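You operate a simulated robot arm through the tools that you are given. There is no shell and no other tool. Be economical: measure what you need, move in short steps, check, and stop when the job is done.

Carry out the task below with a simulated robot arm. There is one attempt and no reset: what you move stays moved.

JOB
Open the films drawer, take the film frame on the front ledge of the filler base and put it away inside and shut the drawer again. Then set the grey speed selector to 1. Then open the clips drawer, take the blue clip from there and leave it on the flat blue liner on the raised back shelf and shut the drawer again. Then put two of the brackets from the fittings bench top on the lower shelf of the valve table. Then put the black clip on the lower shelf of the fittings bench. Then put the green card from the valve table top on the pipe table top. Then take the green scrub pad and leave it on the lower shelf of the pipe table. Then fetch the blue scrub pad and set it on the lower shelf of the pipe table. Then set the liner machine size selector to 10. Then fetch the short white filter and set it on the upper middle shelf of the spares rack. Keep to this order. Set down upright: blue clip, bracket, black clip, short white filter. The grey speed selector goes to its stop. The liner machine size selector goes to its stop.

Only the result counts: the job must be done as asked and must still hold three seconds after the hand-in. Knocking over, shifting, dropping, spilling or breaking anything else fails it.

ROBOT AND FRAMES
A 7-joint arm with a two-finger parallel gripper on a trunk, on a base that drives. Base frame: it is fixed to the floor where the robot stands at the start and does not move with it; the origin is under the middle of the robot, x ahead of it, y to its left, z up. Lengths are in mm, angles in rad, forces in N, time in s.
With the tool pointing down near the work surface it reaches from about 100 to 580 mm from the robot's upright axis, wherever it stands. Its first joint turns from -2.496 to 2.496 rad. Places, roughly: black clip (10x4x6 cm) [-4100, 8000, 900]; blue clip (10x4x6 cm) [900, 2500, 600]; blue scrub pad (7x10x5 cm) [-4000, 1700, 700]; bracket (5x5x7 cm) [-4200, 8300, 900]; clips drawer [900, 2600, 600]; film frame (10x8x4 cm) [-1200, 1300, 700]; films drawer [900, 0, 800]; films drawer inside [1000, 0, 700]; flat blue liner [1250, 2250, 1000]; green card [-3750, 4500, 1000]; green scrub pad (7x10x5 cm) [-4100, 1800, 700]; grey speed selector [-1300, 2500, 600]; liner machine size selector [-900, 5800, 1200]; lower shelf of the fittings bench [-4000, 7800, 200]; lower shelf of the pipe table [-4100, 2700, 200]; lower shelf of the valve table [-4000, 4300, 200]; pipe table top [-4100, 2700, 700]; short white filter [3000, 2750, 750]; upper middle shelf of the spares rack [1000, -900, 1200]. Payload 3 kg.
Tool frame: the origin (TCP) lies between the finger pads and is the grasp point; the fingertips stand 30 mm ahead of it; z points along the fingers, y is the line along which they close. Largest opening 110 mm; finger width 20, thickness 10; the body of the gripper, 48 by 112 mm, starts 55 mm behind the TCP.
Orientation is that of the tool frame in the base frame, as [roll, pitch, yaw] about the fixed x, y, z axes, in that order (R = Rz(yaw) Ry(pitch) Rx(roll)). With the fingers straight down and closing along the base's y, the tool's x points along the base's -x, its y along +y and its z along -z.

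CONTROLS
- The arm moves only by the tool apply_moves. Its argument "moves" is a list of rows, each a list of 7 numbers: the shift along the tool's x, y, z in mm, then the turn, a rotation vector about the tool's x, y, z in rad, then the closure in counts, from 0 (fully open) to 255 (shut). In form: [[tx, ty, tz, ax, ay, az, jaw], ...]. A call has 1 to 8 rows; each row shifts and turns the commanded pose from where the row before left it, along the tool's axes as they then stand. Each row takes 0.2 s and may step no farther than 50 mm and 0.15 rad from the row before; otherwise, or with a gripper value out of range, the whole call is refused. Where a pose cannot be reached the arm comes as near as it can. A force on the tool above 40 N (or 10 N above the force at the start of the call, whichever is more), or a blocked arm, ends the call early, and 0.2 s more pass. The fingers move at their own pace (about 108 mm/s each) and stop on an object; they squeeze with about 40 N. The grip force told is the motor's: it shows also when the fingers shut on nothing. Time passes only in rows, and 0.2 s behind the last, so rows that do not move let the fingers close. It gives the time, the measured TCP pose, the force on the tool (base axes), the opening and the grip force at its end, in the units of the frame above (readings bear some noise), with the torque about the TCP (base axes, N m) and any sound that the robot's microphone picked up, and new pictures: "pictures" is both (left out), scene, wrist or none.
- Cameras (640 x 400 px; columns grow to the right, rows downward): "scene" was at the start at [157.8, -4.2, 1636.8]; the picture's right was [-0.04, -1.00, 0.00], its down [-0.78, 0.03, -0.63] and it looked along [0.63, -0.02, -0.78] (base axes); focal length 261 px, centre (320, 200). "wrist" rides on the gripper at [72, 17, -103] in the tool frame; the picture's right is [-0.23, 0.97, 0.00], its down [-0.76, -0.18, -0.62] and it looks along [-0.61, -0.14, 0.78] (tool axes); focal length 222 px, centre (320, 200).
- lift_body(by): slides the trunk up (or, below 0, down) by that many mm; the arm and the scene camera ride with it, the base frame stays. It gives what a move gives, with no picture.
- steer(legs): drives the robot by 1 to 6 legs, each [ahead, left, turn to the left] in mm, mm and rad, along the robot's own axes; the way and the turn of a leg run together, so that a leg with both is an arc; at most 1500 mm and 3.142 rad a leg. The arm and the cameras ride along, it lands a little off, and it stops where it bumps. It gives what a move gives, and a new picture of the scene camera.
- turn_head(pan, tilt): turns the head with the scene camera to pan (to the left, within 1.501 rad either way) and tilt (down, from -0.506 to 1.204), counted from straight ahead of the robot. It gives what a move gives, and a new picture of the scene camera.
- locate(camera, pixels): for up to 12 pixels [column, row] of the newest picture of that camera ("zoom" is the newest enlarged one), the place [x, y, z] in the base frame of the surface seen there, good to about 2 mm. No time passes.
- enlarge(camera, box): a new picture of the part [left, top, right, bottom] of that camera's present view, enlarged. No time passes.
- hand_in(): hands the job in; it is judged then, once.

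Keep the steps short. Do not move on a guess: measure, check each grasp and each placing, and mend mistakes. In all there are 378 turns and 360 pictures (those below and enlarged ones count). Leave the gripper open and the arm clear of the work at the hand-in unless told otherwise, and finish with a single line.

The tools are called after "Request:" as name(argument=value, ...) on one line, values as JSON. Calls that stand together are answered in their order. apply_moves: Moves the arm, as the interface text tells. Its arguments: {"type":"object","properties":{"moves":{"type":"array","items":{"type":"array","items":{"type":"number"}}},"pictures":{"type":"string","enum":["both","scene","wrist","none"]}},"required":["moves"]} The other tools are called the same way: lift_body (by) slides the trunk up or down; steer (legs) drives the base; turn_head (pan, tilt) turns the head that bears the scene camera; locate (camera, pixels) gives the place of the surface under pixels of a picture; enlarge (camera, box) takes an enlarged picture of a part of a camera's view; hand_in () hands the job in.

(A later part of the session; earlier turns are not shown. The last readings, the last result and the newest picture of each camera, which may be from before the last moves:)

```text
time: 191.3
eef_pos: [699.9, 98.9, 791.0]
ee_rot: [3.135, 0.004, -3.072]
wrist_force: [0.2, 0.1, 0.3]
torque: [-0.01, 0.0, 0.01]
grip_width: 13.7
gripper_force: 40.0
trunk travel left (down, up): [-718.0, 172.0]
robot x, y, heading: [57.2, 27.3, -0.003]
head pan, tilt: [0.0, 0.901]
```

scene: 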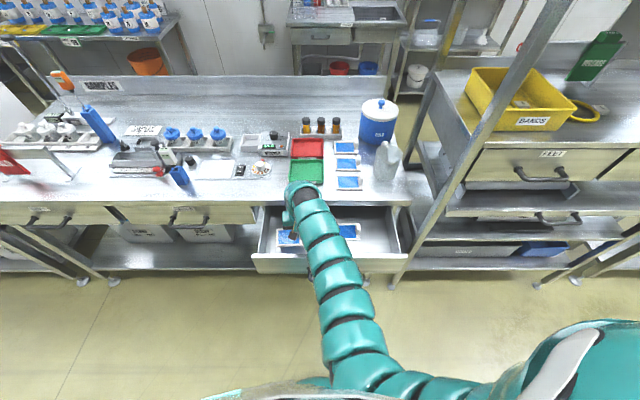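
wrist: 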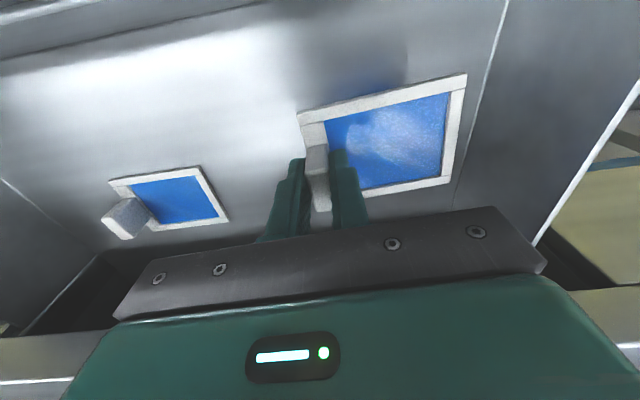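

Request:
apply_moves(moves=[[0, 0, 1.5, 0, 0, 0, 255], [0, 0, 0, 0, 0, 0, 220], [0, 0, 0, 0, 0, 0, 170], [0, 0, 0, 0, 0, 0, 140], [0, 0, -20, 0, 0, 0, 140], [0, 0, -40, 0, 0, 0, 140], [0, 0, -40, 0, 0, 0, 140]], pictures="wrist")

```text
time: 192.9
eef_pos: [700.8, 98.4, 890.6]
ee_rot: [3.134, 0.002, -3.073]
wrist_force: [0.0, -0.5, -0.4]
torque: [-0.04, -0.01, -0.02]
grip_width: 49.6
gripper_force: 0.0
trunk travel left (down, up): [-718.0, 172.0]
robot x, y, heading: [54.1, 34.8, -0.003]
head pan, tilt: [0.0, 0.901]
```

wrist: 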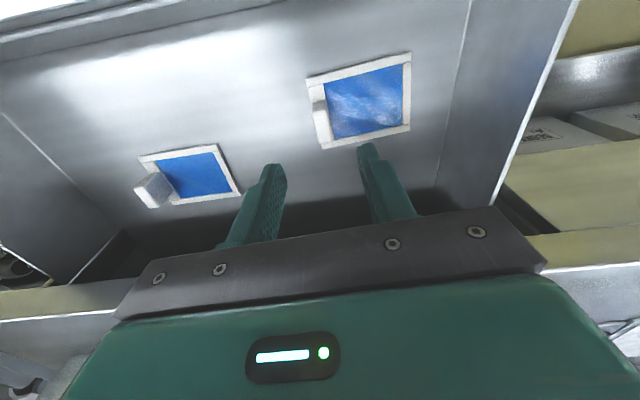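

Frame is in. I raise, back off in front of the drawer face, centre at y≈3 and close the fingers.

Request:
lift_body(by=75)

Request:
steer(legs=[[-145, 0, 0], [0, -95, 0]])

Request:
apply_moves(moves=[[0, 0, 0, 0, 0, -0.068, 255], [0, 0, 0, 0, 0, 0, 255]], pictures="none")

```text
time: 194.0
eef_pos: [701.7, 97.1, 965.6]
ee_rot: [3.136, 0.002, -3.073]
wrist_force: [-0.5, 1.1, -0.1]
torque: [-0.01, -0.01, -0.03]
grip_width: 49.4
gripper_force: 0.1
trunk travel left (down, up): [-793.0, 97.0]
robot x, y, heading: [59.5, 31.7, -0.005]
head pan, tilt: [0.0, 0.901]
```

```text
time: 196.1
eef_pos: [560.7, 5.3, 965.3]
ee_rot: [3.134, 0.001, -3.071]
wrist_force: [0.4, -0.4, -0.2]
torque: [0.05, 0.01, -0.01]
grip_width: 49.6
gripper_force: 0.1
trunk travel left (down, up): [-793.0, 97.0]
robot x, y, heading: [-84.3, -62.4, -0.001]
head pan, tilt: [0.0, 0.901]
```

scene: 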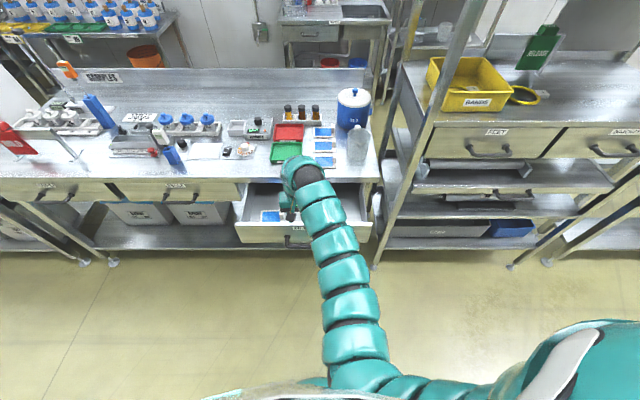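

```text
time: 196.7
eef_pos: [559.8, 6.9, 964.6]
ee_rot: [3.135, 0.004, -3.002]
wrist_force: [-0.5, -0.4, -0.1]
torque: [0.01, -0.02, -0.02]
grip_width: 0.0
gripper_force: 37.7
trunk travel left (down, up): [-793.0, 97.0]
robot x, y, heading: [-83.9, -59.7, -0.001]
head pan, tilt: [0.0, 0.901]
```

Yaw went the wrong way; I correct by +0.14 and lower to TCP 853.

Request:
apply_moves(moves=[[0, 0, 0, 0, 0, 0.14, 255]], pictures="none")

Request:
lift_body(by=-112)

Request:
steer(legs=[[120, 0, 0]])

```text
time: 197.1
eef_pos: [560.7, 6.2, 963.9]
ee_rot: [3.136, 0.003, 3.138]
wrist_force: [-0.1, 0.4, 0.0]
torque: [0.04, -0.01, -0.01]
grip_width: 0.0
gripper_force: 37.8
trunk travel left (down, up): [-793.0, 97.0]
robot x, y, heading: [-86.1, -61.5, -0.002]
head pan, tilt: [0.0, 0.901]
```

```text
time: 198.5
eef_pos: [561.0, 6.2, 853.7]
ee_rot: [3.135, 0.002, 3.139]
wrist_force: [-0.1, -0.7, 0.2]
torque: [0.0, -0.03, 0.0]
grip_width: 0.2
gripper_force: 37.4
trunk travel left (down, up): [-681.0, 209.0]
robot x, y, heading: [-80.7, -61.8, -0.0]
head pan, tilt: [0.0, 0.901]
```

```text
time: 199.8
eef_pos: [680.2, 5.0, 851.5]
ee_rot: [3.134, 0.001, 3.139]
wrist_force: [-0.8, -0.6, 0.4]
torque: [0.01, 0.04, 0.03]
grip_width: 0.0
gripper_force: 38.0
trunk travel left (down, up): [-681.0, 209.0]
robot x, y, heading: [32.8, -57.7, -0.005]
head pan, tilt: [0.0, 0.901]
```

scene: 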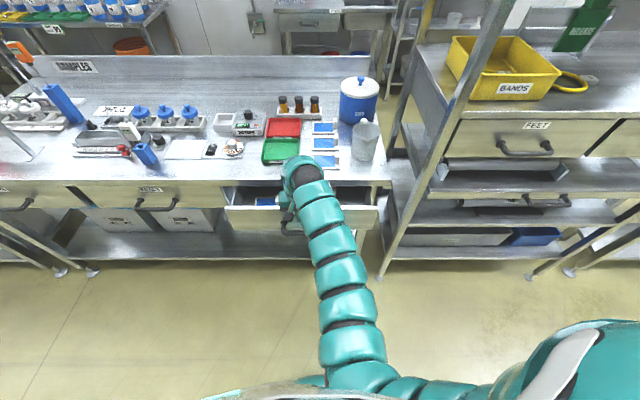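

Request:
steer(legs=[[100, 0, 0]])

Request:
apply_moves(moves=[[-5, 0, 0, 0, 0, 0, 255], [-5, 0, 0, 0, 0, 0, 255]], pictures="both")

```text
time: 200.9
eef_pos: [780.6, 3.5, 851.6]
ee_rot: [3.137, 0.003, 3.137]
wrist_force: [1.0, -0.3, -1.4]
torque: [0.03, 0.02, -0.02]
grip_width: 0.0
gripper_force: 37.1
trunk travel left (down, up): [-681.0, 209.0]
robot x, y, heading: [131.2, -60.9, 0.002]
head pan, tilt: [0.0, 0.901]
```

scene: 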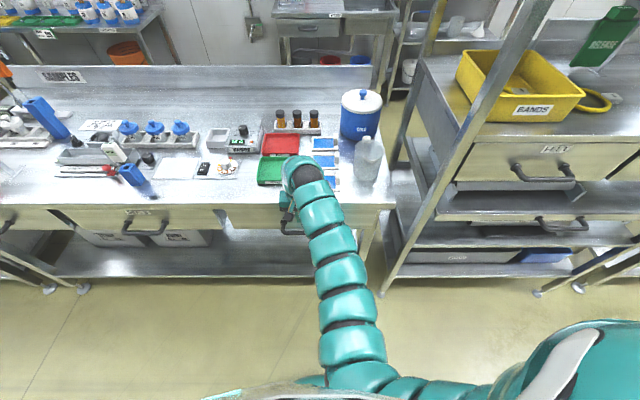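

```text
time: 201.5
eef_pos: [784.5, 4.1, 853.3]
ee_rot: [3.137, -0.002, 3.141]
wrist_force: [-26.0, -3.6, -2.0]
torque: [0.07, -1.18, 0.12]
grip_width: 0.1
gripper_force: 38.0
trunk travel left (down, up): [-681.0, 209.0]
robot x, y, heading: [130.8, -62.7, -0.0]
head pan, tilt: [0.0, 0.901]
```

scene: 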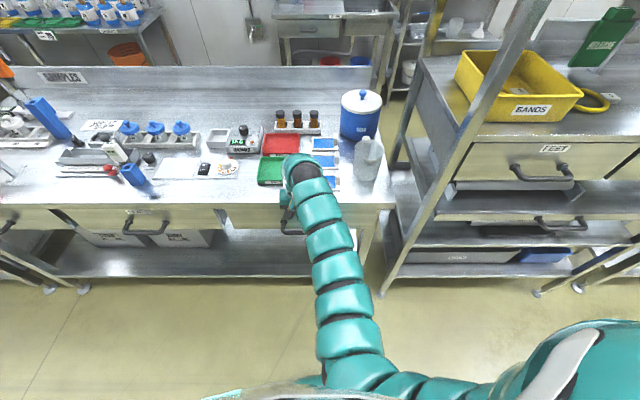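
wrist: 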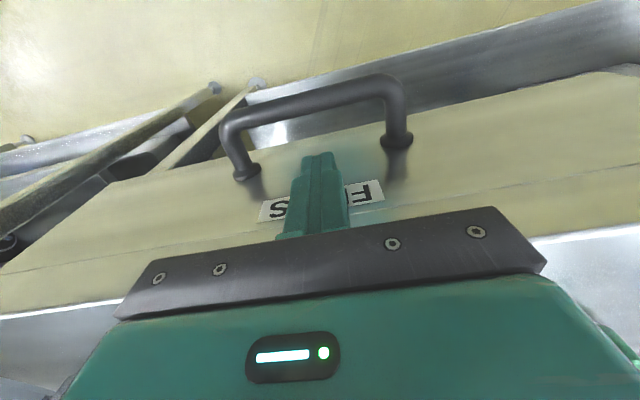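

Force 26 N: it reached the stop. I verify the face position.

Request:
locate(camera="wrist", pixels=[[270, 210], [150, 210], [450, 160], [310, 95], [560, 150], [600, 90]])

```text
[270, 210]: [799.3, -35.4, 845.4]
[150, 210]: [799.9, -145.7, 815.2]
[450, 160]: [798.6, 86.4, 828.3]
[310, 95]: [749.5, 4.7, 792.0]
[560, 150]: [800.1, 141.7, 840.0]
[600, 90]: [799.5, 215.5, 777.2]
```

Drawer shut. I back off and drive up the aisle toward the grey speed selector, turning to face the line.

Request:
steer(legs=[[-280, 0, 0], [0, 1400, 0], [0, 350, 0]])

Request:
apply_moves(moves=[[25, 0, 42, 0, 0, 0, 0], [25, 0, 42, 0, 0, 0, 0], [25, 0, 42, 0, 0, 0, 0], [25, 0, 42, 0, 0, 0, 0]], pictures="none")

Request:
lift_body(by=200)

Request:
steer(legs=[[0, 0, 2.2]])

```text
time: 212.0
eef_pos: [555.1, 1744.3, 852.2]
ee_rot: [3.135, 0.002, 3.097]
wrist_force: [-0.1, -0.1, 0.1]
torque: [-0.02, 0.02, 0.03]
grip_width: 0.1
gripper_force: 37.6
trunk travel left (down, up): [-681.0, 209.0]
robot x, y, heading: [-102.3, 1705.2, -0.039]
head pan, tilt: [0.0, 0.901]
```

scene: 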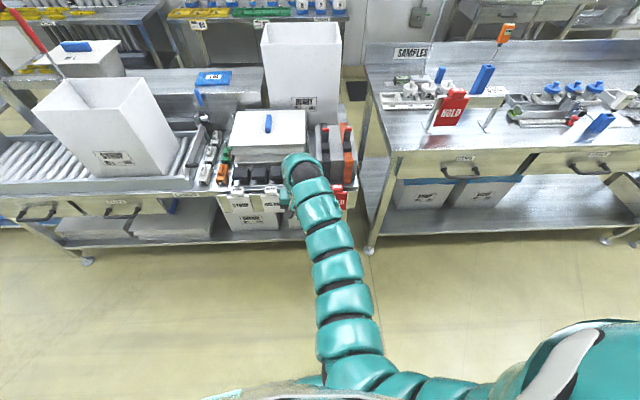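

```text
time: 213.0
eef_pos: [458.3, 1747.9, 685.9]
ee_rot: [3.135, 0.004, 3.096]
wrist_force: [0.1, 0.3, -0.2]
torque: [0.03, 0.0, 0.0]
grip_width: 109.9
gripper_force: 0.1
trunk travel left (down, up): [-681.0, 209.0]
robot x, y, heading: [-106.4, 1700.6, -0.043]
head pan, tilt: [0.0, 0.901]
```

```text
time: 215.2
eef_pos: [458.3, 1747.9, 886.1]
ee_rot: [3.134, 0.002, 3.098]
wrist_force: [-0.1, -0.5, 0.7]
torque: [0.01, -0.04, 0.03]
grip_width: 110.2
gripper_force: 0.0
trunk travel left (down, up): [-881.0, 9.0]
robot x, y, heading: [-102.3, 1704.4, -0.043]
head pan, tilt: [0.0, 0.901]
```

```text
time: 220.9
eef_pos: [-482.1, 2119.6, 886.6]
ee_rot: [3.136, 0.0, -0.949]
wrist_force: [0.0, -0.1, 0.0]
torque: [0.02, -0.03, 0.02]
grip_width: 109.7
gripper_force: 0.1
trunk travel left (down, up): [-881.0, 9.0]
robot x, y, heading: [-101.3, 1704.1, 2.199]
head pan, tilt: [0.0, 0.901]
```

scene: 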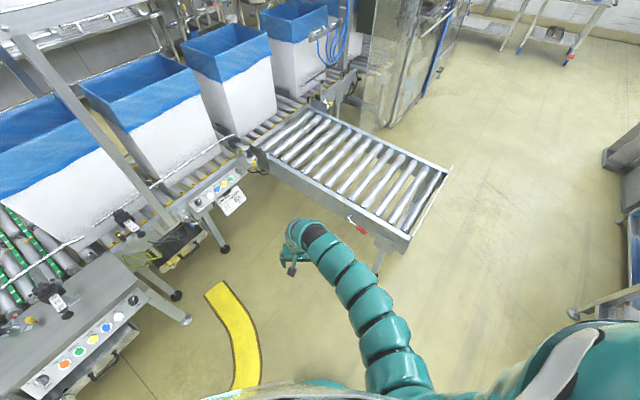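

Here the panels come into view. I zoom on the control box near (215,185).

Request:
enlarge(camera="scene", box=[150, 130, 310, 230])

Request:
locate(camera="scene", pixels=[[215, 190], [230, 200], [205, 200], [250, 160], [360, 225], [410, 240], [440, 170], [190, 315], [220, 250], [240, 175]])

```text
4.00 times, centred on (230, 180) of scene
```

zoom: 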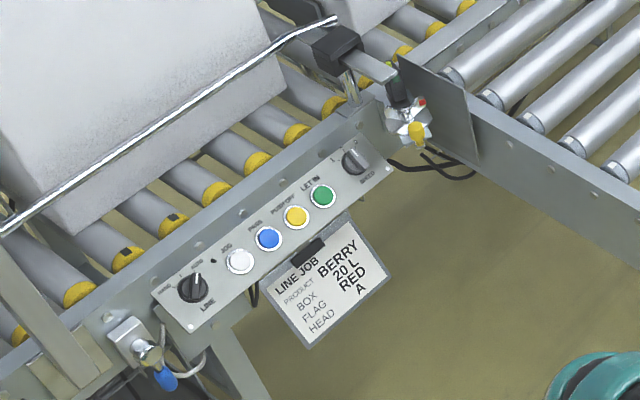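

```text
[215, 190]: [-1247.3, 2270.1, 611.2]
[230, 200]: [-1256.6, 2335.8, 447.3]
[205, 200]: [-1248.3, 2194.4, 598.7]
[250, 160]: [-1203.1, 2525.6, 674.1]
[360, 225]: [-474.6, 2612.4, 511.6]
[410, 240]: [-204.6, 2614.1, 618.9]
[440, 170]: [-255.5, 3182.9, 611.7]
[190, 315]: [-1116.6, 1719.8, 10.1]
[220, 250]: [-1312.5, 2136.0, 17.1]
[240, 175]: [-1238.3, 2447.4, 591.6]
```

The SPEED knob is at zoom (355,160). I drive to about (-480, 2230) facing the line.

Request:
steer(legs=[[0, 0, 0.94], [380, -526, 0]])

Request:
turn_head(pan=-0.25, tilt=0.85)

```text
time: 226.8
eef_pos: [-1039.4, 2166.3, 885.1]
ee_rot: [3.133, 0.003, -0.019]
wrist_force: [0.1, 0.2, -0.4]
torque: [-0.04, 0.0, 0.0]
grip_width: 110.2
gripper_force: 0.1
trunk travel left (down, up): [-881.0, 9.0]
robot x, y, heading: [-480.3, 2221.9, 3.122]
head pan, tilt: [0.0, 0.901]
```

scene: 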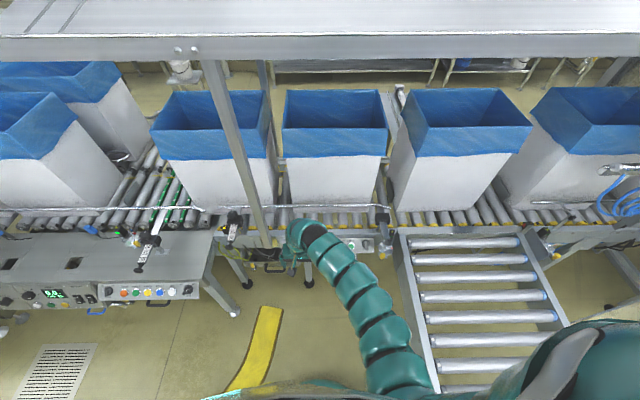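

```text
time: 227.6
eef_pos: [-1039.6, 2165.3, 886.0]
ee_rot: [3.135, 0.001, -0.019]
wrist_force: [0.1, 0.5, -0.2]
torque: [0.0, -0.01, -0.01]
grip_width: 109.9
gripper_force: 0.2
trunk travel left (down, up): [-881.0, 9.0]
robot x, y, heading: [-481.8, 2221.8, 3.118]
head pan, tilt: [-0.25, 0.85]
```

scene: 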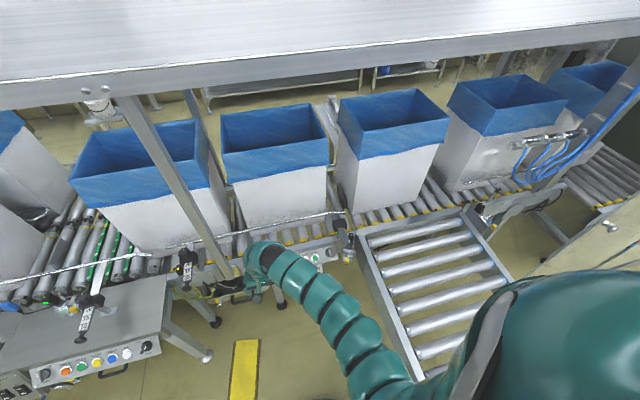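

Request:
enlarge(camera="scene", box=[270, 220, 390, 295])

Request:
apply_moves(moves=[[0, 0, 0, 0, 0, 0, 0]], pictures="wrist")

```text
5.33 times, centred on (330, 258) of scene
```

zoom: 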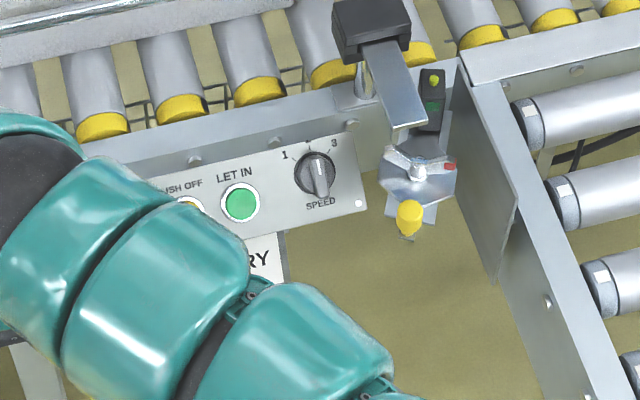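

```text
time: 228.0
eef_pos: [-1039.5, 2165.5, 886.2]
ee_rot: [3.136, 0.002, -0.02]
wrist_force: [0.4, -1.1, -0.2]
torque: [0.04, -0.05, 0.02]
grip_width: 109.9
gripper_force: 0.1
trunk travel left (down, up): [-881.0, 9.0]
robot x, y, heading: [-478.3, 2221.6, 3.122]
head pan, tilt: [-0.25, 0.85]
```

wrist: 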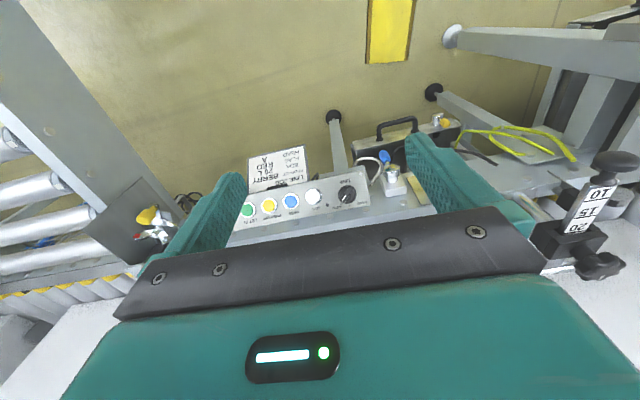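

Request:
locate(camera="zoom", pixels=[[318, 170], [320, 185], [312, 160], [300, 180], [335, 175], [275, 170], [345, 150], [355, 195], [270, 215], [300, 205], [280, 150], [340, 205]])

Request:
enlarge(camera="scene", box=[316, 238, 348, 258])

```text
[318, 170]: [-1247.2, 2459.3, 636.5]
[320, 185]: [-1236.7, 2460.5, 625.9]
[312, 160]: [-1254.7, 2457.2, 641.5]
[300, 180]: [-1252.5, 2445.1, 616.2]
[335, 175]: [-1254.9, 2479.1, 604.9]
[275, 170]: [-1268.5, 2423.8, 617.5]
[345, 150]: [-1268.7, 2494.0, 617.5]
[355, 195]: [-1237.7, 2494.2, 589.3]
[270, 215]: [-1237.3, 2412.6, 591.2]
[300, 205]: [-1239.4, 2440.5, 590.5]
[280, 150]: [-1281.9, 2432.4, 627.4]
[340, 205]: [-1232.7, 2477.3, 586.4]
```

```text
16.00 times, centred on (332, 248) of scene
```

zoom: 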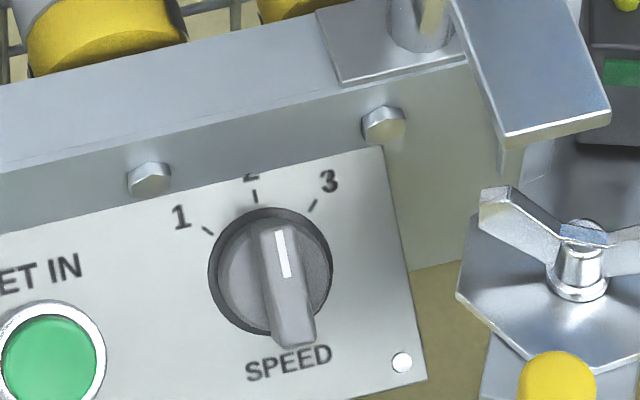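

Request:
locate(camera="zoom", pixels=[[268, 232], [290, 335], [280, 285], [300, 330], [275, 335], [225, 270], [322, 260], [262, 225], [300, 230], [205, 330], [340, 300], [270, 215]])

```text
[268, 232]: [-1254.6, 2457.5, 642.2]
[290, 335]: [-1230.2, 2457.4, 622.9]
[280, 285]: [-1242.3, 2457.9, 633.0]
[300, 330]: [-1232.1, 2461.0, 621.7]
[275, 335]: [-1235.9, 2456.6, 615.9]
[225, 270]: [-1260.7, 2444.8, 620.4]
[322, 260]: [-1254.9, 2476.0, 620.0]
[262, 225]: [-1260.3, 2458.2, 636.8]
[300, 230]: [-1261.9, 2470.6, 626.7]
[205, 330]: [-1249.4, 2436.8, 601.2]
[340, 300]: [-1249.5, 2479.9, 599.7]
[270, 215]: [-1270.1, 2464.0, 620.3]
```

Bar knob points to 2 now; "1" lies counter-clockwise. I check clearance to the parts at the right of it.

Request:
locate(camera="zoom", pixels=[[462, 295], [485, 200], [505, 140], [600, 110], [450, 20], [530, 370], [490, 240], [385, 125], [330, 85], [590, 250]])

```text
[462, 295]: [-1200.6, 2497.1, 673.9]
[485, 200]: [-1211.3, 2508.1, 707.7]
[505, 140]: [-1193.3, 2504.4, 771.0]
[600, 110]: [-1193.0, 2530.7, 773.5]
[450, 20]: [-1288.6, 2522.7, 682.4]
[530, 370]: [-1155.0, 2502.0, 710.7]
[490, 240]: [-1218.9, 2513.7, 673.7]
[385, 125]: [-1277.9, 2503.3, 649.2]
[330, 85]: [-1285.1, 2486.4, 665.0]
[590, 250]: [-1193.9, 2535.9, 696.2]
```

A clamp bracket stands close to the right, so gripping is risky; instead I'll push the lower end of the bar toward +y with closed fingers pointing down. I move the base up and turn right 0.42.

Request:
steer(legs=[[165, 0, 0], [0, 0, -0.42]])

Request:
apply_moves(moves=[[0, 0, 0, 0, 0, 0.15, 255], [0, 0, 0, 0, 0, 0.15, 255], [0, 0, 0, 0, 0, 0.15, 255], [0, 0, 0, 0, 0, 0.15, 255], [0, 0, 0, 0, 0, 0.15, 255], [0, 0, 0, 0, 0, 0.15, 255], [0, 0, 0, 0, 0, 0.15, 255]], pictures="none")

```text
time: 230.7
eef_pos: [-1173.3, 2402.0, 885.2]
ee_rot: [3.135, 0.002, -0.441]
wrist_force: [0.0, 0.7, 0.8]
torque: [-0.02, -0.01, -0.01]
grip_width: 110.1
gripper_force: 0.0
trunk travel left (down, up): [-881.0, 9.0]
robot x, y, heading: [-641.0, 2225.6, 2.698]
head pan, tilt: [-0.25, 0.85]
```

scene: 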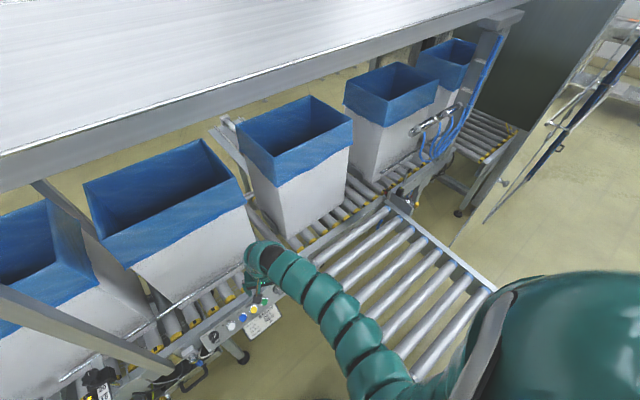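

```text
time: 232.3
eef_pos: [-1172.2, 2401.9, 885.0]
ee_rot: [3.137, -0.003, -1.495]
wrist_force: [0.0, 0.0, -0.6]
torque: [0.02, 0.03, 0.0]
grip_width: 0.0
gripper_force: 37.7
trunk travel left (down, up): [-881.0, 9.0]
robot x, y, heading: [-640.4, 2224.3, 2.701]
head pan, tilt: [-0.25, 0.85]
```

Yaw set. I shift over the spot beside the bar's lower end, lower the trunk to TCP ≈735 and look.

Request:
apply_moves(moves=[[-18, 30, 0, 0, 0, 0.076, 255], [-18, 30, 0, 0, 0, 0, 255]], pictures="none")

Request:
lift_body(by=-150)

Request:
apply_moves(moves=[[0, 0, 0, 0, 0, 0, 255]], pictures="both")

```text
time: 232.9
eef_pos: [-1234.8, 2433.7, 885.4]
ee_rot: [3.137, -0.005, -1.562]
wrist_force: [-0.6, 0.7, 0.7]
torque: [0.03, -0.02, -0.01]
grip_width: 0.0
gripper_force: 37.9
trunk travel left (down, up): [-881.0, 9.0]
robot x, y, heading: [-639.8, 2223.7, 2.701]
head pan, tilt: [-0.25, 0.85]
```

```text
time: 234.6
eef_pos: [-1231.6, 2438.0, 736.2]
ee_rot: [3.136, -0.004, -1.567]
wrist_force: [-0.2, 0.2, 0.4]
torque: [0.01, -0.01, -0.03]
grip_width: 0.0
gripper_force: 37.7
trunk travel left (down, up): [-731.0, 159.0]
robot x, y, heading: [-642.1, 2227.2, 2.701]
head pan, tilt: [-0.25, 0.85]
```

```text
time: 235.0
eef_pos: [-1231.6, 2436.8, 735.7]
ee_rot: [3.136, -0.005, -1.568]
wrist_force: [0.5, 0.1, 0.3]
torque: [0.0, 0.02, -0.02]
grip_width: 0.0
gripper_force: 37.9
trunk travel left (down, up): [-731.0, 159.0]
robot x, y, heading: [-637.9, 2225.9, 2.7]
head pan, tilt: [-0.25, 0.85]
```

scene: 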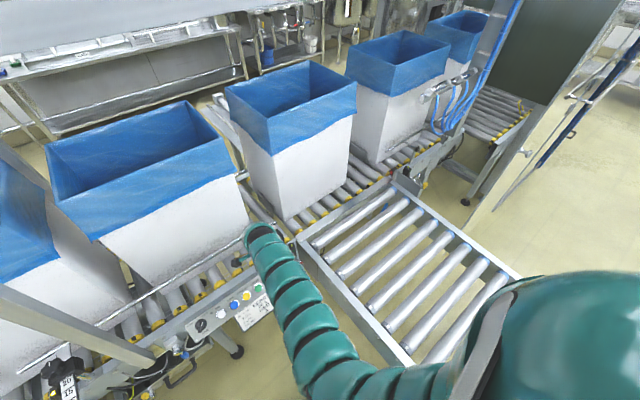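
wrist: 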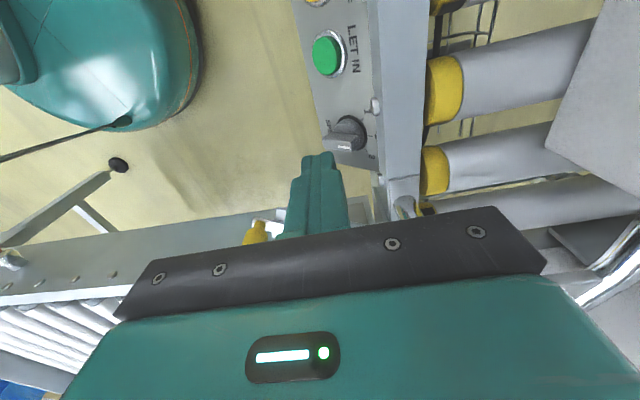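

Finger spans y 2427–2447, bar 2453–2463. Lower 90 by trunk.

Request:
lift_body(by=-88)

Request:
apply_moves(moves=[[0, 0, 3, 0, 0, 0, 255]], pictures="wrist")

```text
time: 236.3
eef_pos: [-1232.6, 2436.3, 648.4]
ee_rot: [3.136, -0.006, -1.567]
wrist_force: [0.4, 1.6, -0.3]
torque: [-0.01, 0.04, 0.01]
grip_width: 0.0
gripper_force: 38.3
trunk travel left (down, up): [-643.0, 247.0]
robot x, y, heading: [-640.0, 2226.6, 2.697]
head pan, tilt: [-0.25, 0.85]
```

```text
time: 236.7
eef_pos: [-1232.0, 2436.3, 646.1]
ee_rot: [3.137, -0.002, -1.569]
wrist_force: [-0.2, -0.2, 0.5]
torque: [0.02, -0.01, 0.02]
grip_width: 0.0
gripper_force: 37.0
trunk travel left (down, up): [-643.0, 247.0]
robot x, y, heading: [-637.6, 2224.5, 2.699]
head pan, tilt: [-0.25, 0.85]
```

wrist: 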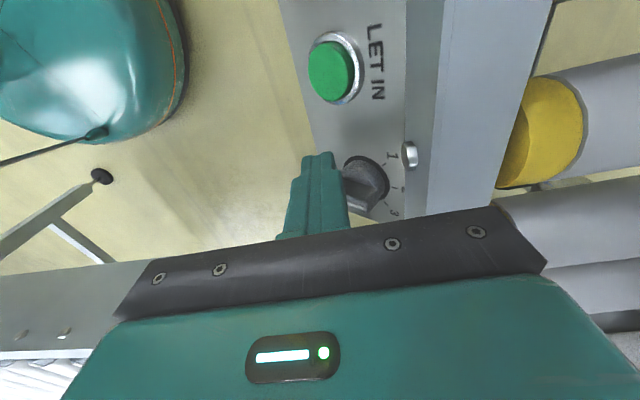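

Push toward +y in small steps.

Request:
apply_moves(moves=[[-6, 0, 0, 0, 0, 0, 255], [-3, 0, 0, 0, 0, 0, 255], [-3, 0, 0, 0, 0, 0, 255], [-3, 0, 0, 0, 0, 0, 255]], pictures="wrist")

```text
time: 237.7
eef_pos: [-1231.2, 2447.2, 645.7]
ee_rot: [-3.141, -0.007, -1.563]
wrist_force: [13.3, -16.6, -5.3]
torque: [-0.33, -0.34, 0.02]
grip_width: 0.0
gripper_force: 37.7
trunk travel left (down, up): [-643.0, 247.0]
robot x, y, heading: [-641.9, 2224.9, 2.702]
head pan, tilt: [-0.25, 0.85]
```

wrist: 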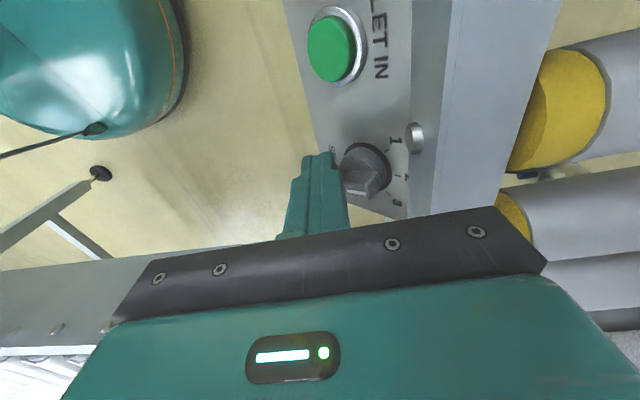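

Request:
enlarge(camera="wrist", box=[280, 120, 440, 220])

```text
4.00 times, centred on (360, 170) of wrist
```

zoom: 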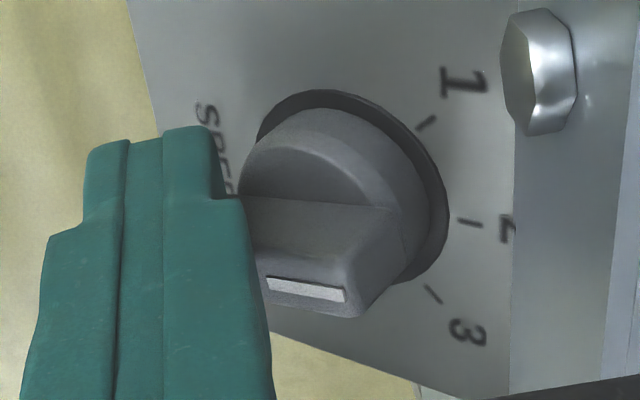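

The pointer still reads 2; I push a little harder.

Request:
apply_moves(moves=[[-3, 0, 0, 0, 0, 0, 255], [-3, 0, 0, 0, 0, 0, 255]], pictures="wrist")

Request:
enlarge(camera="wrist", box=[280, 120, 440, 220])

```text
time: 238.2
eef_pos: [-1230.1, 2448.0, 644.3]
ee_rot: [3.141, -0.012, -1.56]
wrist_force: [3.0, -5.2, 1.6]
torque: [-0.06, -0.07, 0.01]
grip_width: 0.0
gripper_force: 38.3
trunk travel left (down, up): [-643.0, 247.0]
robot x, y, heading: [-632.8, 2221.2, 2.702]
head pan, tilt: [-0.25, 0.85]
stopped in row 2: the force on the tool passed its limit at 42 N (the readings are from after the stop); the commanded pose is now the measured one
```

wrist: 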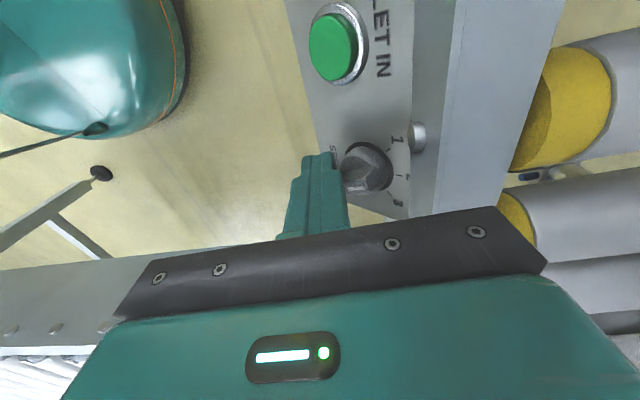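

```text
4.00 times, centred on (360, 170) of wrist
```

zoom: 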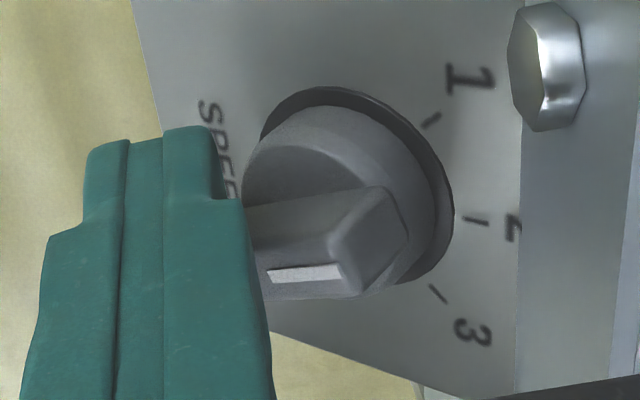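

It has begun turning (pointer end moved toward 1). I continue in small pushes.

Request:
apply_moves(moves=[[-2, 0, 0, 0, 0, 0, 255], [-2, 0, 0, 0, 0, 0, 255], [-2, 0, 0, 0, 0, 0, 255]], pictures="wrist")

Request:
enlarge(camera="wrist", box=[280, 120, 440, 220])

```text
time: 239.0
eef_pos: [-1228.7, 2452.2, 643.8]
ee_rot: [-3.136, -0.014, -1.561]
wrist_force: [16.7, -18.3, -8.9]
torque: [-0.4, -0.34, 0.02]
grip_width: 0.0
gripper_force: 37.5
trunk travel left (down, up): [-643.0, 247.0]
robot x, y, heading: [-640.3, 2229.8, 2.706]
head pan, tilt: [-0.25, 0.85]
```

wrist: 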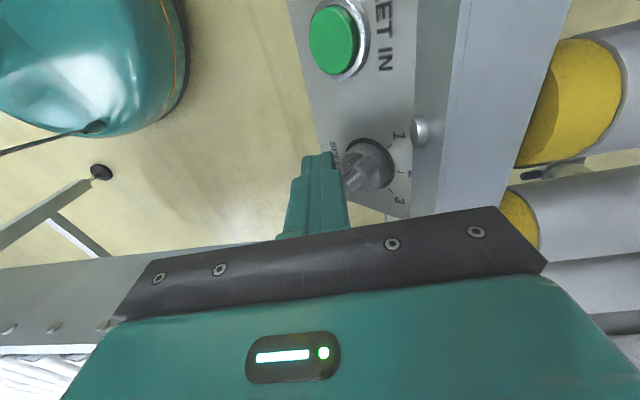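

```text
4.00 times, centred on (360, 170) of wrist
```

zoom: 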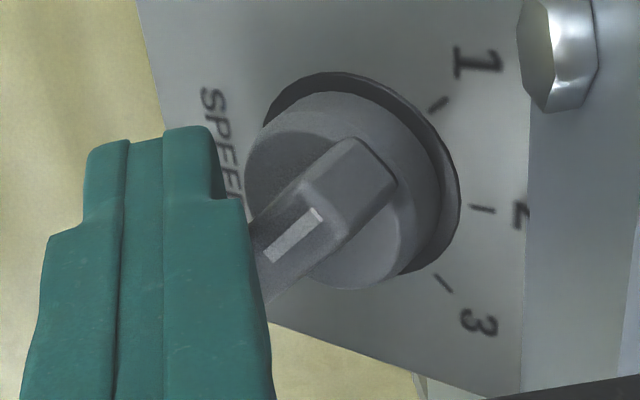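

Request:
apply_moves(moves=[[-2, 0, 0, 0, 0, 0, 255], [-2, 0, 0, 0, 0, 0, 255], [-2, 0, 0, 0, 0, 0, 255]], pictures="wrist")

Request:
enlarge(camera="wrist", box=[280, 120, 440, 220])

```text
time: 239.6
eef_pos: [-1227.6, 2450.7, 644.5]
ee_rot: [-3.136, -0.019, -1.554]
wrist_force: [4.1, -4.9, 4.9]
torque: [-0.08, -0.05, -0.05]
grip_width: 0.4
gripper_force: 37.7
trunk travel left (down, up): [-643.0, 247.0]
robot x, y, heading: [-642.7, 2224.4, 2.705]
head pan, tilt: [-0.25, 0.85]
stopped in row 2: the force on the tool passed its limit at 42 N (the readings are from after the stop); the commanded pose is now the measured one
```

wrist: 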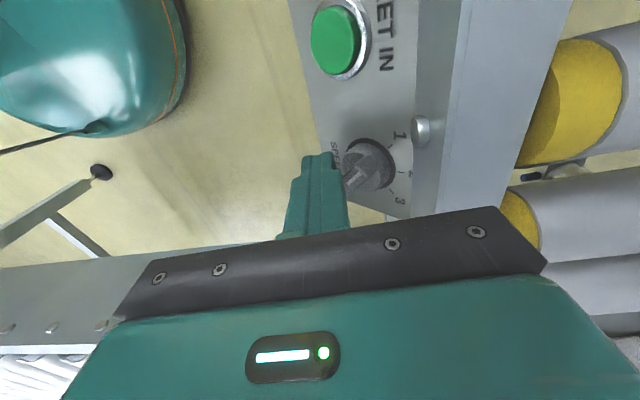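

```text
4.00 times, centred on (360, 170) of wrist
```

zoom: 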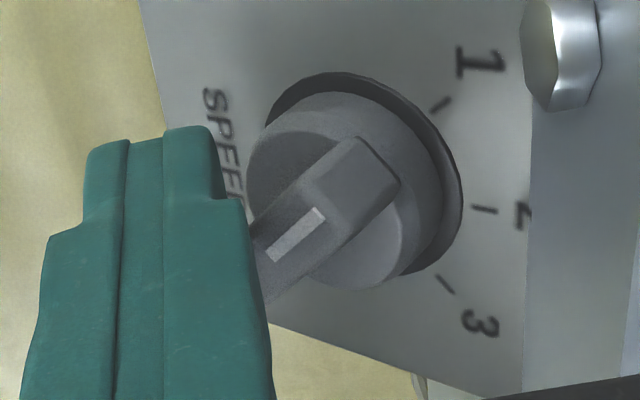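

The pointer is near 1; I push again to make sure it's at the stop.

Request:
apply_moves(moves=[[-2, 0, 0, 0, 0, 0, 255], [-2, 0, 0, 0, 0, 0, 255], [-2, 0, 0, 0, 0, 0, 255]], pictures="wrist")

Request:
enlarge(camera="wrist", box=[280, 120, 440, 220])

```text
time: 240.4
eef_pos: [-1228.9, 2451.8, 644.0]
ee_rot: [-3.136, -0.024, -1.552]
wrist_force: [16.4, -34.5, 1.5]
torque: [-0.61, -0.28, 0.22]
grip_width: 0.1
gripper_force: 37.9
trunk travel left (down, up): [-643.0, 247.0]
robot x, y, heading: [-638.9, 2225.9, 2.706]
head pan, tilt: [-0.25, 0.85]
```

wrist: 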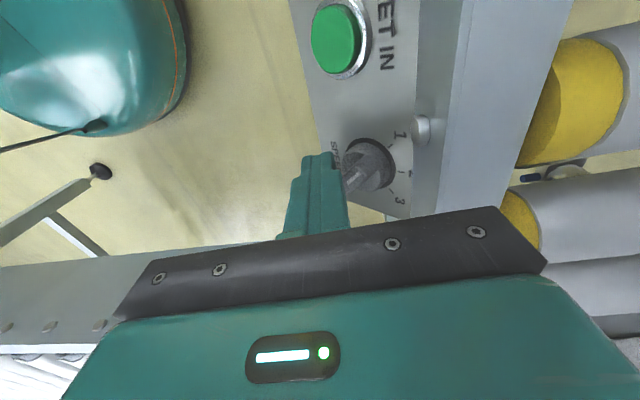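

```text
4.00 times, centred on (360, 170) of wrist
```

zoom: 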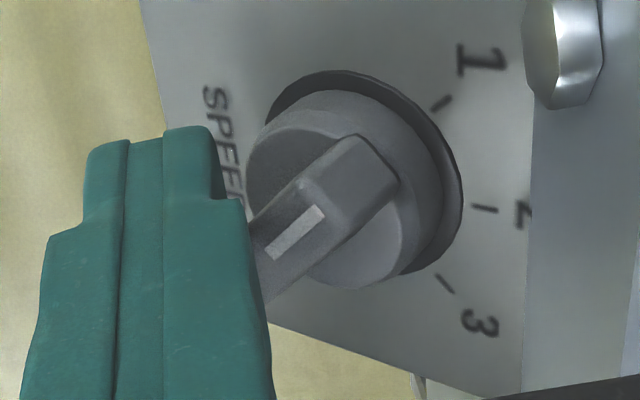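

No further motion at 35 N. I back the finger off, raise, and inspect the knob from the scene camera.

Request:
apply_moves(moves=[[15, 0, 0, 0, 0, 0, 255], [0, 0, -40, 0, 0, 0, 255], [0, 0, -40, 0, 0, 0, 255]], pictures="none")

Request:
lift_body(by=150)

Request:
steer(legs=[[-120, -30, -0.2]])

```text
time: 241.2
eef_pos: [-1229.1, 2446.3, 724.1]
ee_rot: [-3.14, -0.016, -1.559]
wrist_force: [-0.3, -0.7, 0.0]
torque: [-0.01, -0.01, 0.02]
grip_width: 0.2
gripper_force: 37.7
trunk travel left (down, up): [-643.0, 247.0]
robot x, y, heading: [-640.3, 2225.6, 2.702]
head pan, tilt: [-0.25, 0.85]
```

```text
time: 242.9
eef_pos: [-1228.3, 2445.1, 872.6]
ee_rot: [-3.136, -0.018, -1.557]
wrist_force: [0.2, -0.9, 0.5]
torque: [0.02, -0.02, 0.01]
grip_width: 0.0
gripper_force: 37.6
trunk travel left (down, up): [-793.0, 97.0]
robot x, y, heading: [-639.1, 2224.5, 2.703]
head pan, tilt: [-0.25, 0.85]
```

```text
time: 244.2
eef_pos: [-1054.3, 2521.5, 874.3]
ee_rot: [-3.138, -0.018, -1.754]
wrist_force: [0.4, 0.8, 0.0]
torque: [0.03, 0.01, 0.01]
grip_width: 0.0
gripper_force: 37.7
trunk travel left (down, up): [-793.0, 97.0]
robot x, y, heading: [-520.2, 2188.9, 2.504]
head pan, tilt: [-0.25, 0.85]
```

scene: 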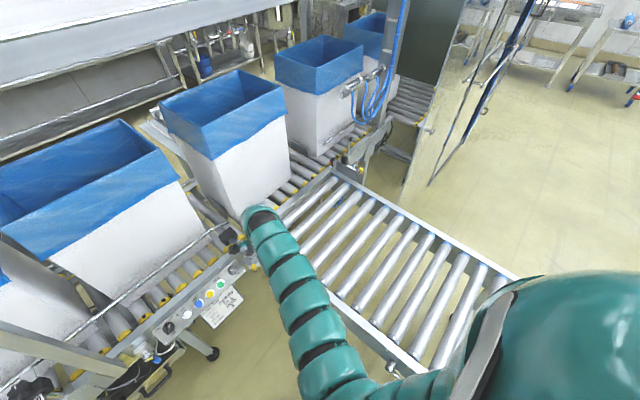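

Request:
enlarge(camera="scene", box=[218, 258, 250, 278])

```text
16.00 times, centred on (234, 268) of scene
```

zoom: 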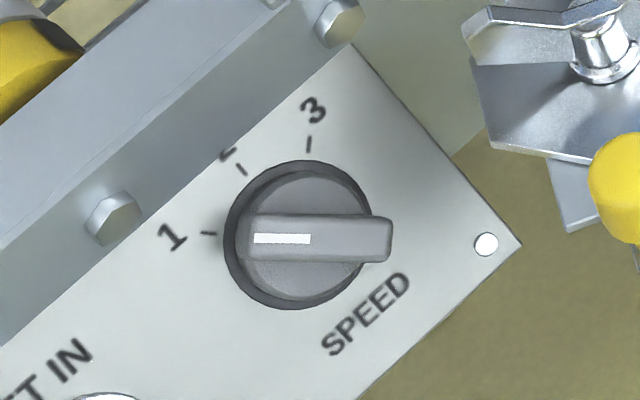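

The pointer is on 1. Next the clips drawer: back into the aisle and turn to face +x.

Request:
steer(legs=[[-590, -77, 0], [0, 0, 1.89], [0, 0, 1.89]])

Request:
turn_head(pan=0.3, tilt=0.75)

```text
time: 256.5
eef_pos: [618.4, 1945.4, 873.7]
ee_rot: [-3.136, -0.017, 2.002]
wrist_force: [-0.6, -0.1, 0.1]
torque: [0.01, 0.0, 0.03]
grip_width: 0.0
gripper_force: 37.6
trunk travel left (down, up): [-793.0, 97.0]
robot x, y, heading: [-9.5, 1907.1, -0.023]
head pan, tilt: [-0.25, 0.85]
```

scene: 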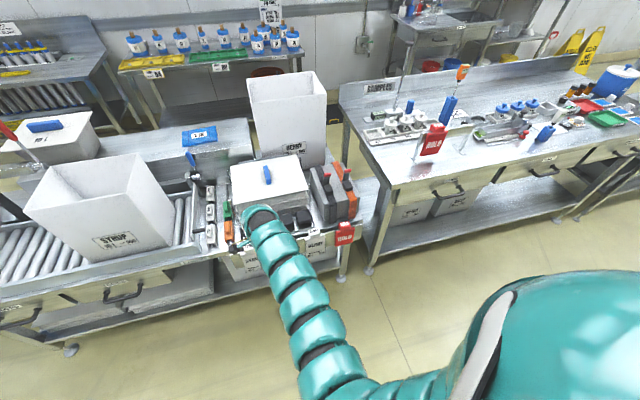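

```text
time: 257.5
eef_pos: [617.4, 1945.1, 872.5]
ee_rot: [-3.136, -0.017, 2.002]
wrist_force: [-0.4, -0.3, 0.9]
torque: [-0.02, -0.02, -0.02]
grip_width: 0.0
gripper_force: 38.0
trunk travel left (down, up): [-793.0, 97.0]
robot x, y, heading: [-8.4, 1910.9, -0.023]
head pan, tilt: [0.3, 0.75]
```

scene: 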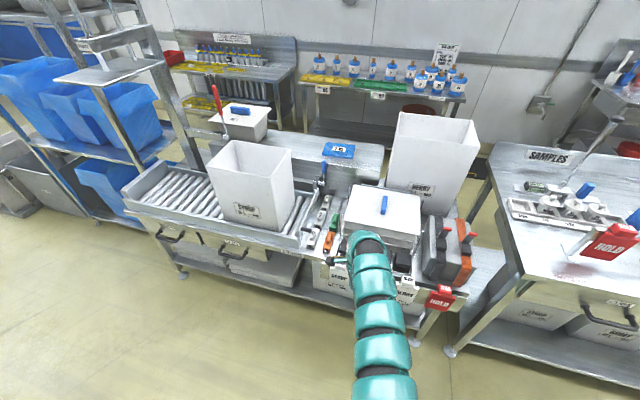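

Request:
enlarge(camera="scene", box=[110, 120, 370, 290])

Request:
locate(camera="scene", pixels=[[338, 150], [325, 150], [352, 155], [340, 143], [232, 258], [180, 238], [232, 240], [320, 180], [270, 210], [310, 240], [335, 260], [310, 165]])

```text
2.35 times, centred on (240, 205) of scene
```

zoom: 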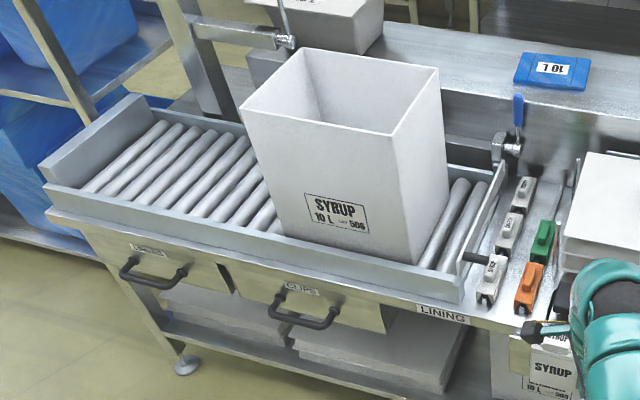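

```text
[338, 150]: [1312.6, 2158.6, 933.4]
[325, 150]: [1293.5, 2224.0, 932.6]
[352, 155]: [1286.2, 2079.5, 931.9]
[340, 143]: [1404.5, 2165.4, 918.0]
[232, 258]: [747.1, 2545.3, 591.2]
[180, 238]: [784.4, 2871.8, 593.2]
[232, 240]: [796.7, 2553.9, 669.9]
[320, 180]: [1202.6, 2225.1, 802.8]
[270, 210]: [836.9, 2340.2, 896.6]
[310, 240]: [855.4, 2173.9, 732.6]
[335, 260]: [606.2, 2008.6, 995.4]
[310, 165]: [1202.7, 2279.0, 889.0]
```

The CLIPS drawer is the right one. I measure its handle precisely.

Request:
locate(camera="zoom", pixels=[[275, 300], [272, 312], [300, 321], [325, 325], [338, 312], [285, 290], [342, 302], [240, 280], [370, 320], [330, 295], [228, 290], [385, 330]])

```text
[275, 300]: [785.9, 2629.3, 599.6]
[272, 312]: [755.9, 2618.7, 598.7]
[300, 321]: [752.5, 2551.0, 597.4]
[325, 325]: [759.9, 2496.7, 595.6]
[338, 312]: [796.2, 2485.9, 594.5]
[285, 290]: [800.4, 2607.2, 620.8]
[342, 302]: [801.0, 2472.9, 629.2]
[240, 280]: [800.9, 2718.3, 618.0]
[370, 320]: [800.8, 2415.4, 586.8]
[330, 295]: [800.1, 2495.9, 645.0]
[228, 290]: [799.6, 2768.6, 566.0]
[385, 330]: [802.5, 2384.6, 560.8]
```

Handle bar: y 2490–2625, x≈758, z≈590. First I unwind the hand yaw (18 rows) so the tool x axis points to the robot's right.

Request:
apply_moves(moves=[[0, 0, 0, 0, 0, -0.15, 255], [0, 0, 0, 0, 0, -0.15, 255], [0, 0, 0, 0, 0, -0.15, 255], [0, 0, 0, 0, 0, -0.15, 255], [0, 0, 0, 0, 0, -0.15, 255], [0, 0, 0, 0, 0, -0.15, 255], [0, 0, 0, 0, 0, -0.15, 255], [0, 0, 0, 0, 0, -0.15, 255]], pictures="none")

Request:
apply_moves(moves=[[0, 0, 0, 0, 0, -0.15, 0], [0, 0, 0, 0, 0, -0.15, 0], [0, 0, 0, 0, 0, -0.15, 0], [0, 0, 0, 0, 0, -0.15, 0], [0, 0, 0, 0, 0, -0.15, 0], [0, 0, 0, 0, 0, -0.15, 0], [0, 0, 0, 0, 0, -0.15, 0], [0, 0, 0, 0, 0, -0.15, 0]], pictures="none")

Request:
apply_moves(moves=[[0, 0, 0, 0, 0, -0.15, 0], [0, 0, 0, 0, 0, -0.15, 0], [0, 25, 40, 0, 0, 0, 0], [0, 25, 40, 0, 0, 0, 0]], pictures="none")

```text
time: 259.3
eef_pos: [617.7, 1945.3, 872.0]
ee_rot: [3.127, -0.009, -3.078]
wrist_force: [-0.1, -0.4, -0.1]
torque: [-0.01, -0.02, 0.02]
grip_width: 0.1
gripper_force: 38.1
trunk travel left (down, up): [-793.0, 97.0]
robot x, y, heading: [-10.6, 1909.3, -0.023]
head pan, tilt: [0.3, 0.75]
```

```text
time: 261.1
eef_pos: [613.6, 1947.8, 880.2]
ee_rot: [3.124, -0.003, -2.731]
wrist_force: [-0.6, -0.6, 0.9]
torque: [0.02, -0.01, 0.01]
grip_width: 110.2
gripper_force: 0.1
out of reach, approached as far as the arm can: row 3, 4, 5, 6, 7, 8
trunk travel left (down, up): [-793.0, 97.0]
robot x, y, heading: [-9.5, 1908.7, -0.018]
head pan, tilt: [0.3, 0.75]
```

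```text
time: 262.1
eef_pos: [591.4, 1997.7, 801.9]
ee_rot: [3.124, -0.005, -2.733]
wrist_force: [-0.1, -0.1, -0.4]
torque: [0.0, -0.01, -0.01]
grip_width: 110.2
gripper_force: 0.0
out of reach, approached as far as the arm can: row 1, 2
trunk travel left (down, up): [-793.0, 97.0]
robot x, y, heading: [-14.4, 1907.2, -0.025]
head pan, tilt: [0.3, 0.75]
```

That yaw hits a wrist limit; I use the mirror option: turn the other way (tool x to the robot's left), 13 rows.

Request:
apply_moves(moves=[[0, 0, 0, 0, 0, 0.15, 0], [0, 0, 0, 0, 0, 0.15, 0], [0, 0, 0, 0, 0, 0.15, 0], [0, 0, 0, 0, 0, 0.15, 0], [0, 0, 0, 0, 0, 0.15, 0], [0, 0, 0, 0, 0, 0.15, 0], [0, 0, 0, 0, 0, 0.15, 0], [0, 0, 0, 0, 0, 0.15, 0]], pictures="none")

Request:
apply_moves(moves=[[0, 0, 0, 0, 0, 0.15, 0], [0, 0, 0, 0, 0, 0.15, 0], [0, 0, 0, 0, 0, 0.15, 0], [0, 0, 0, 0, 0, 0.15, 0], [0, 0, 0, 0, 0, 0.15, 0], [0, 0, 0, 0, 0, 0.0, 0]], pictures="none")

Request:
apply_moves(moves=[[0, 0, 0, -0.15, 0, 0, 0], [0, 0, 0, -0.15, 0, 0, 0], [0, 0, 0, -0.15, 0, 0, 0], [0, 0, 0, -0.15, 0, 0, 0]], pictures="scene")

```text
time: 263.9
eef_pos: [593.0, 1992.6, 801.0]
ee_rot: [3.14, -0.02, 2.349]
wrist_force: [-0.3, -0.5, -0.1]
torque: [0.01, 0.02, 0.02]
grip_width: 110.2
gripper_force: 0.0
trunk travel left (down, up): [-793.0, 97.0]
robot x, y, heading: [-12.3, 1910.5, -0.019]
head pan, tilt: [0.3, 0.75]
```

```text
time: 265.3
eef_pos: [592.1, 1993.7, 800.2]
ee_rot: [-3.131, -0.015, 1.599]
wrist_force: [0.4, -0.5, -0.7]
torque: [-0.03, -0.01, 0.05]
grip_width: 109.8
gripper_force: 0.0
trunk travel left (down, up): [-793.0, 97.0]
robot x, y, heading: [-11.5, 1907.0, -0.019]
head pan, tilt: [0.3, 0.75]
```

```text
time: 266.3
eef_pos: [596.4, 1995.6, 794.9]
ee_rot: [2.55, -0.014, 1.601]
wrist_force: [0.4, 0.5, 0.4]
torque: [0.03, -0.01, -0.03]
grip_width: 110.0
gripper_force: 0.0
out of reach, approached as far as the arm can: row 3, 4
trunk travel left (down, up): [-793.0, 97.0]
robot x, y, heading: [-9.8, 1911.6, -0.025]
head pan, tilt: [0.3, 0.75]
```

scene: 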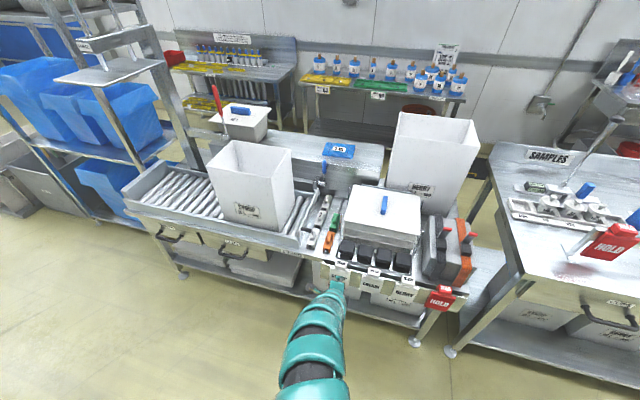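

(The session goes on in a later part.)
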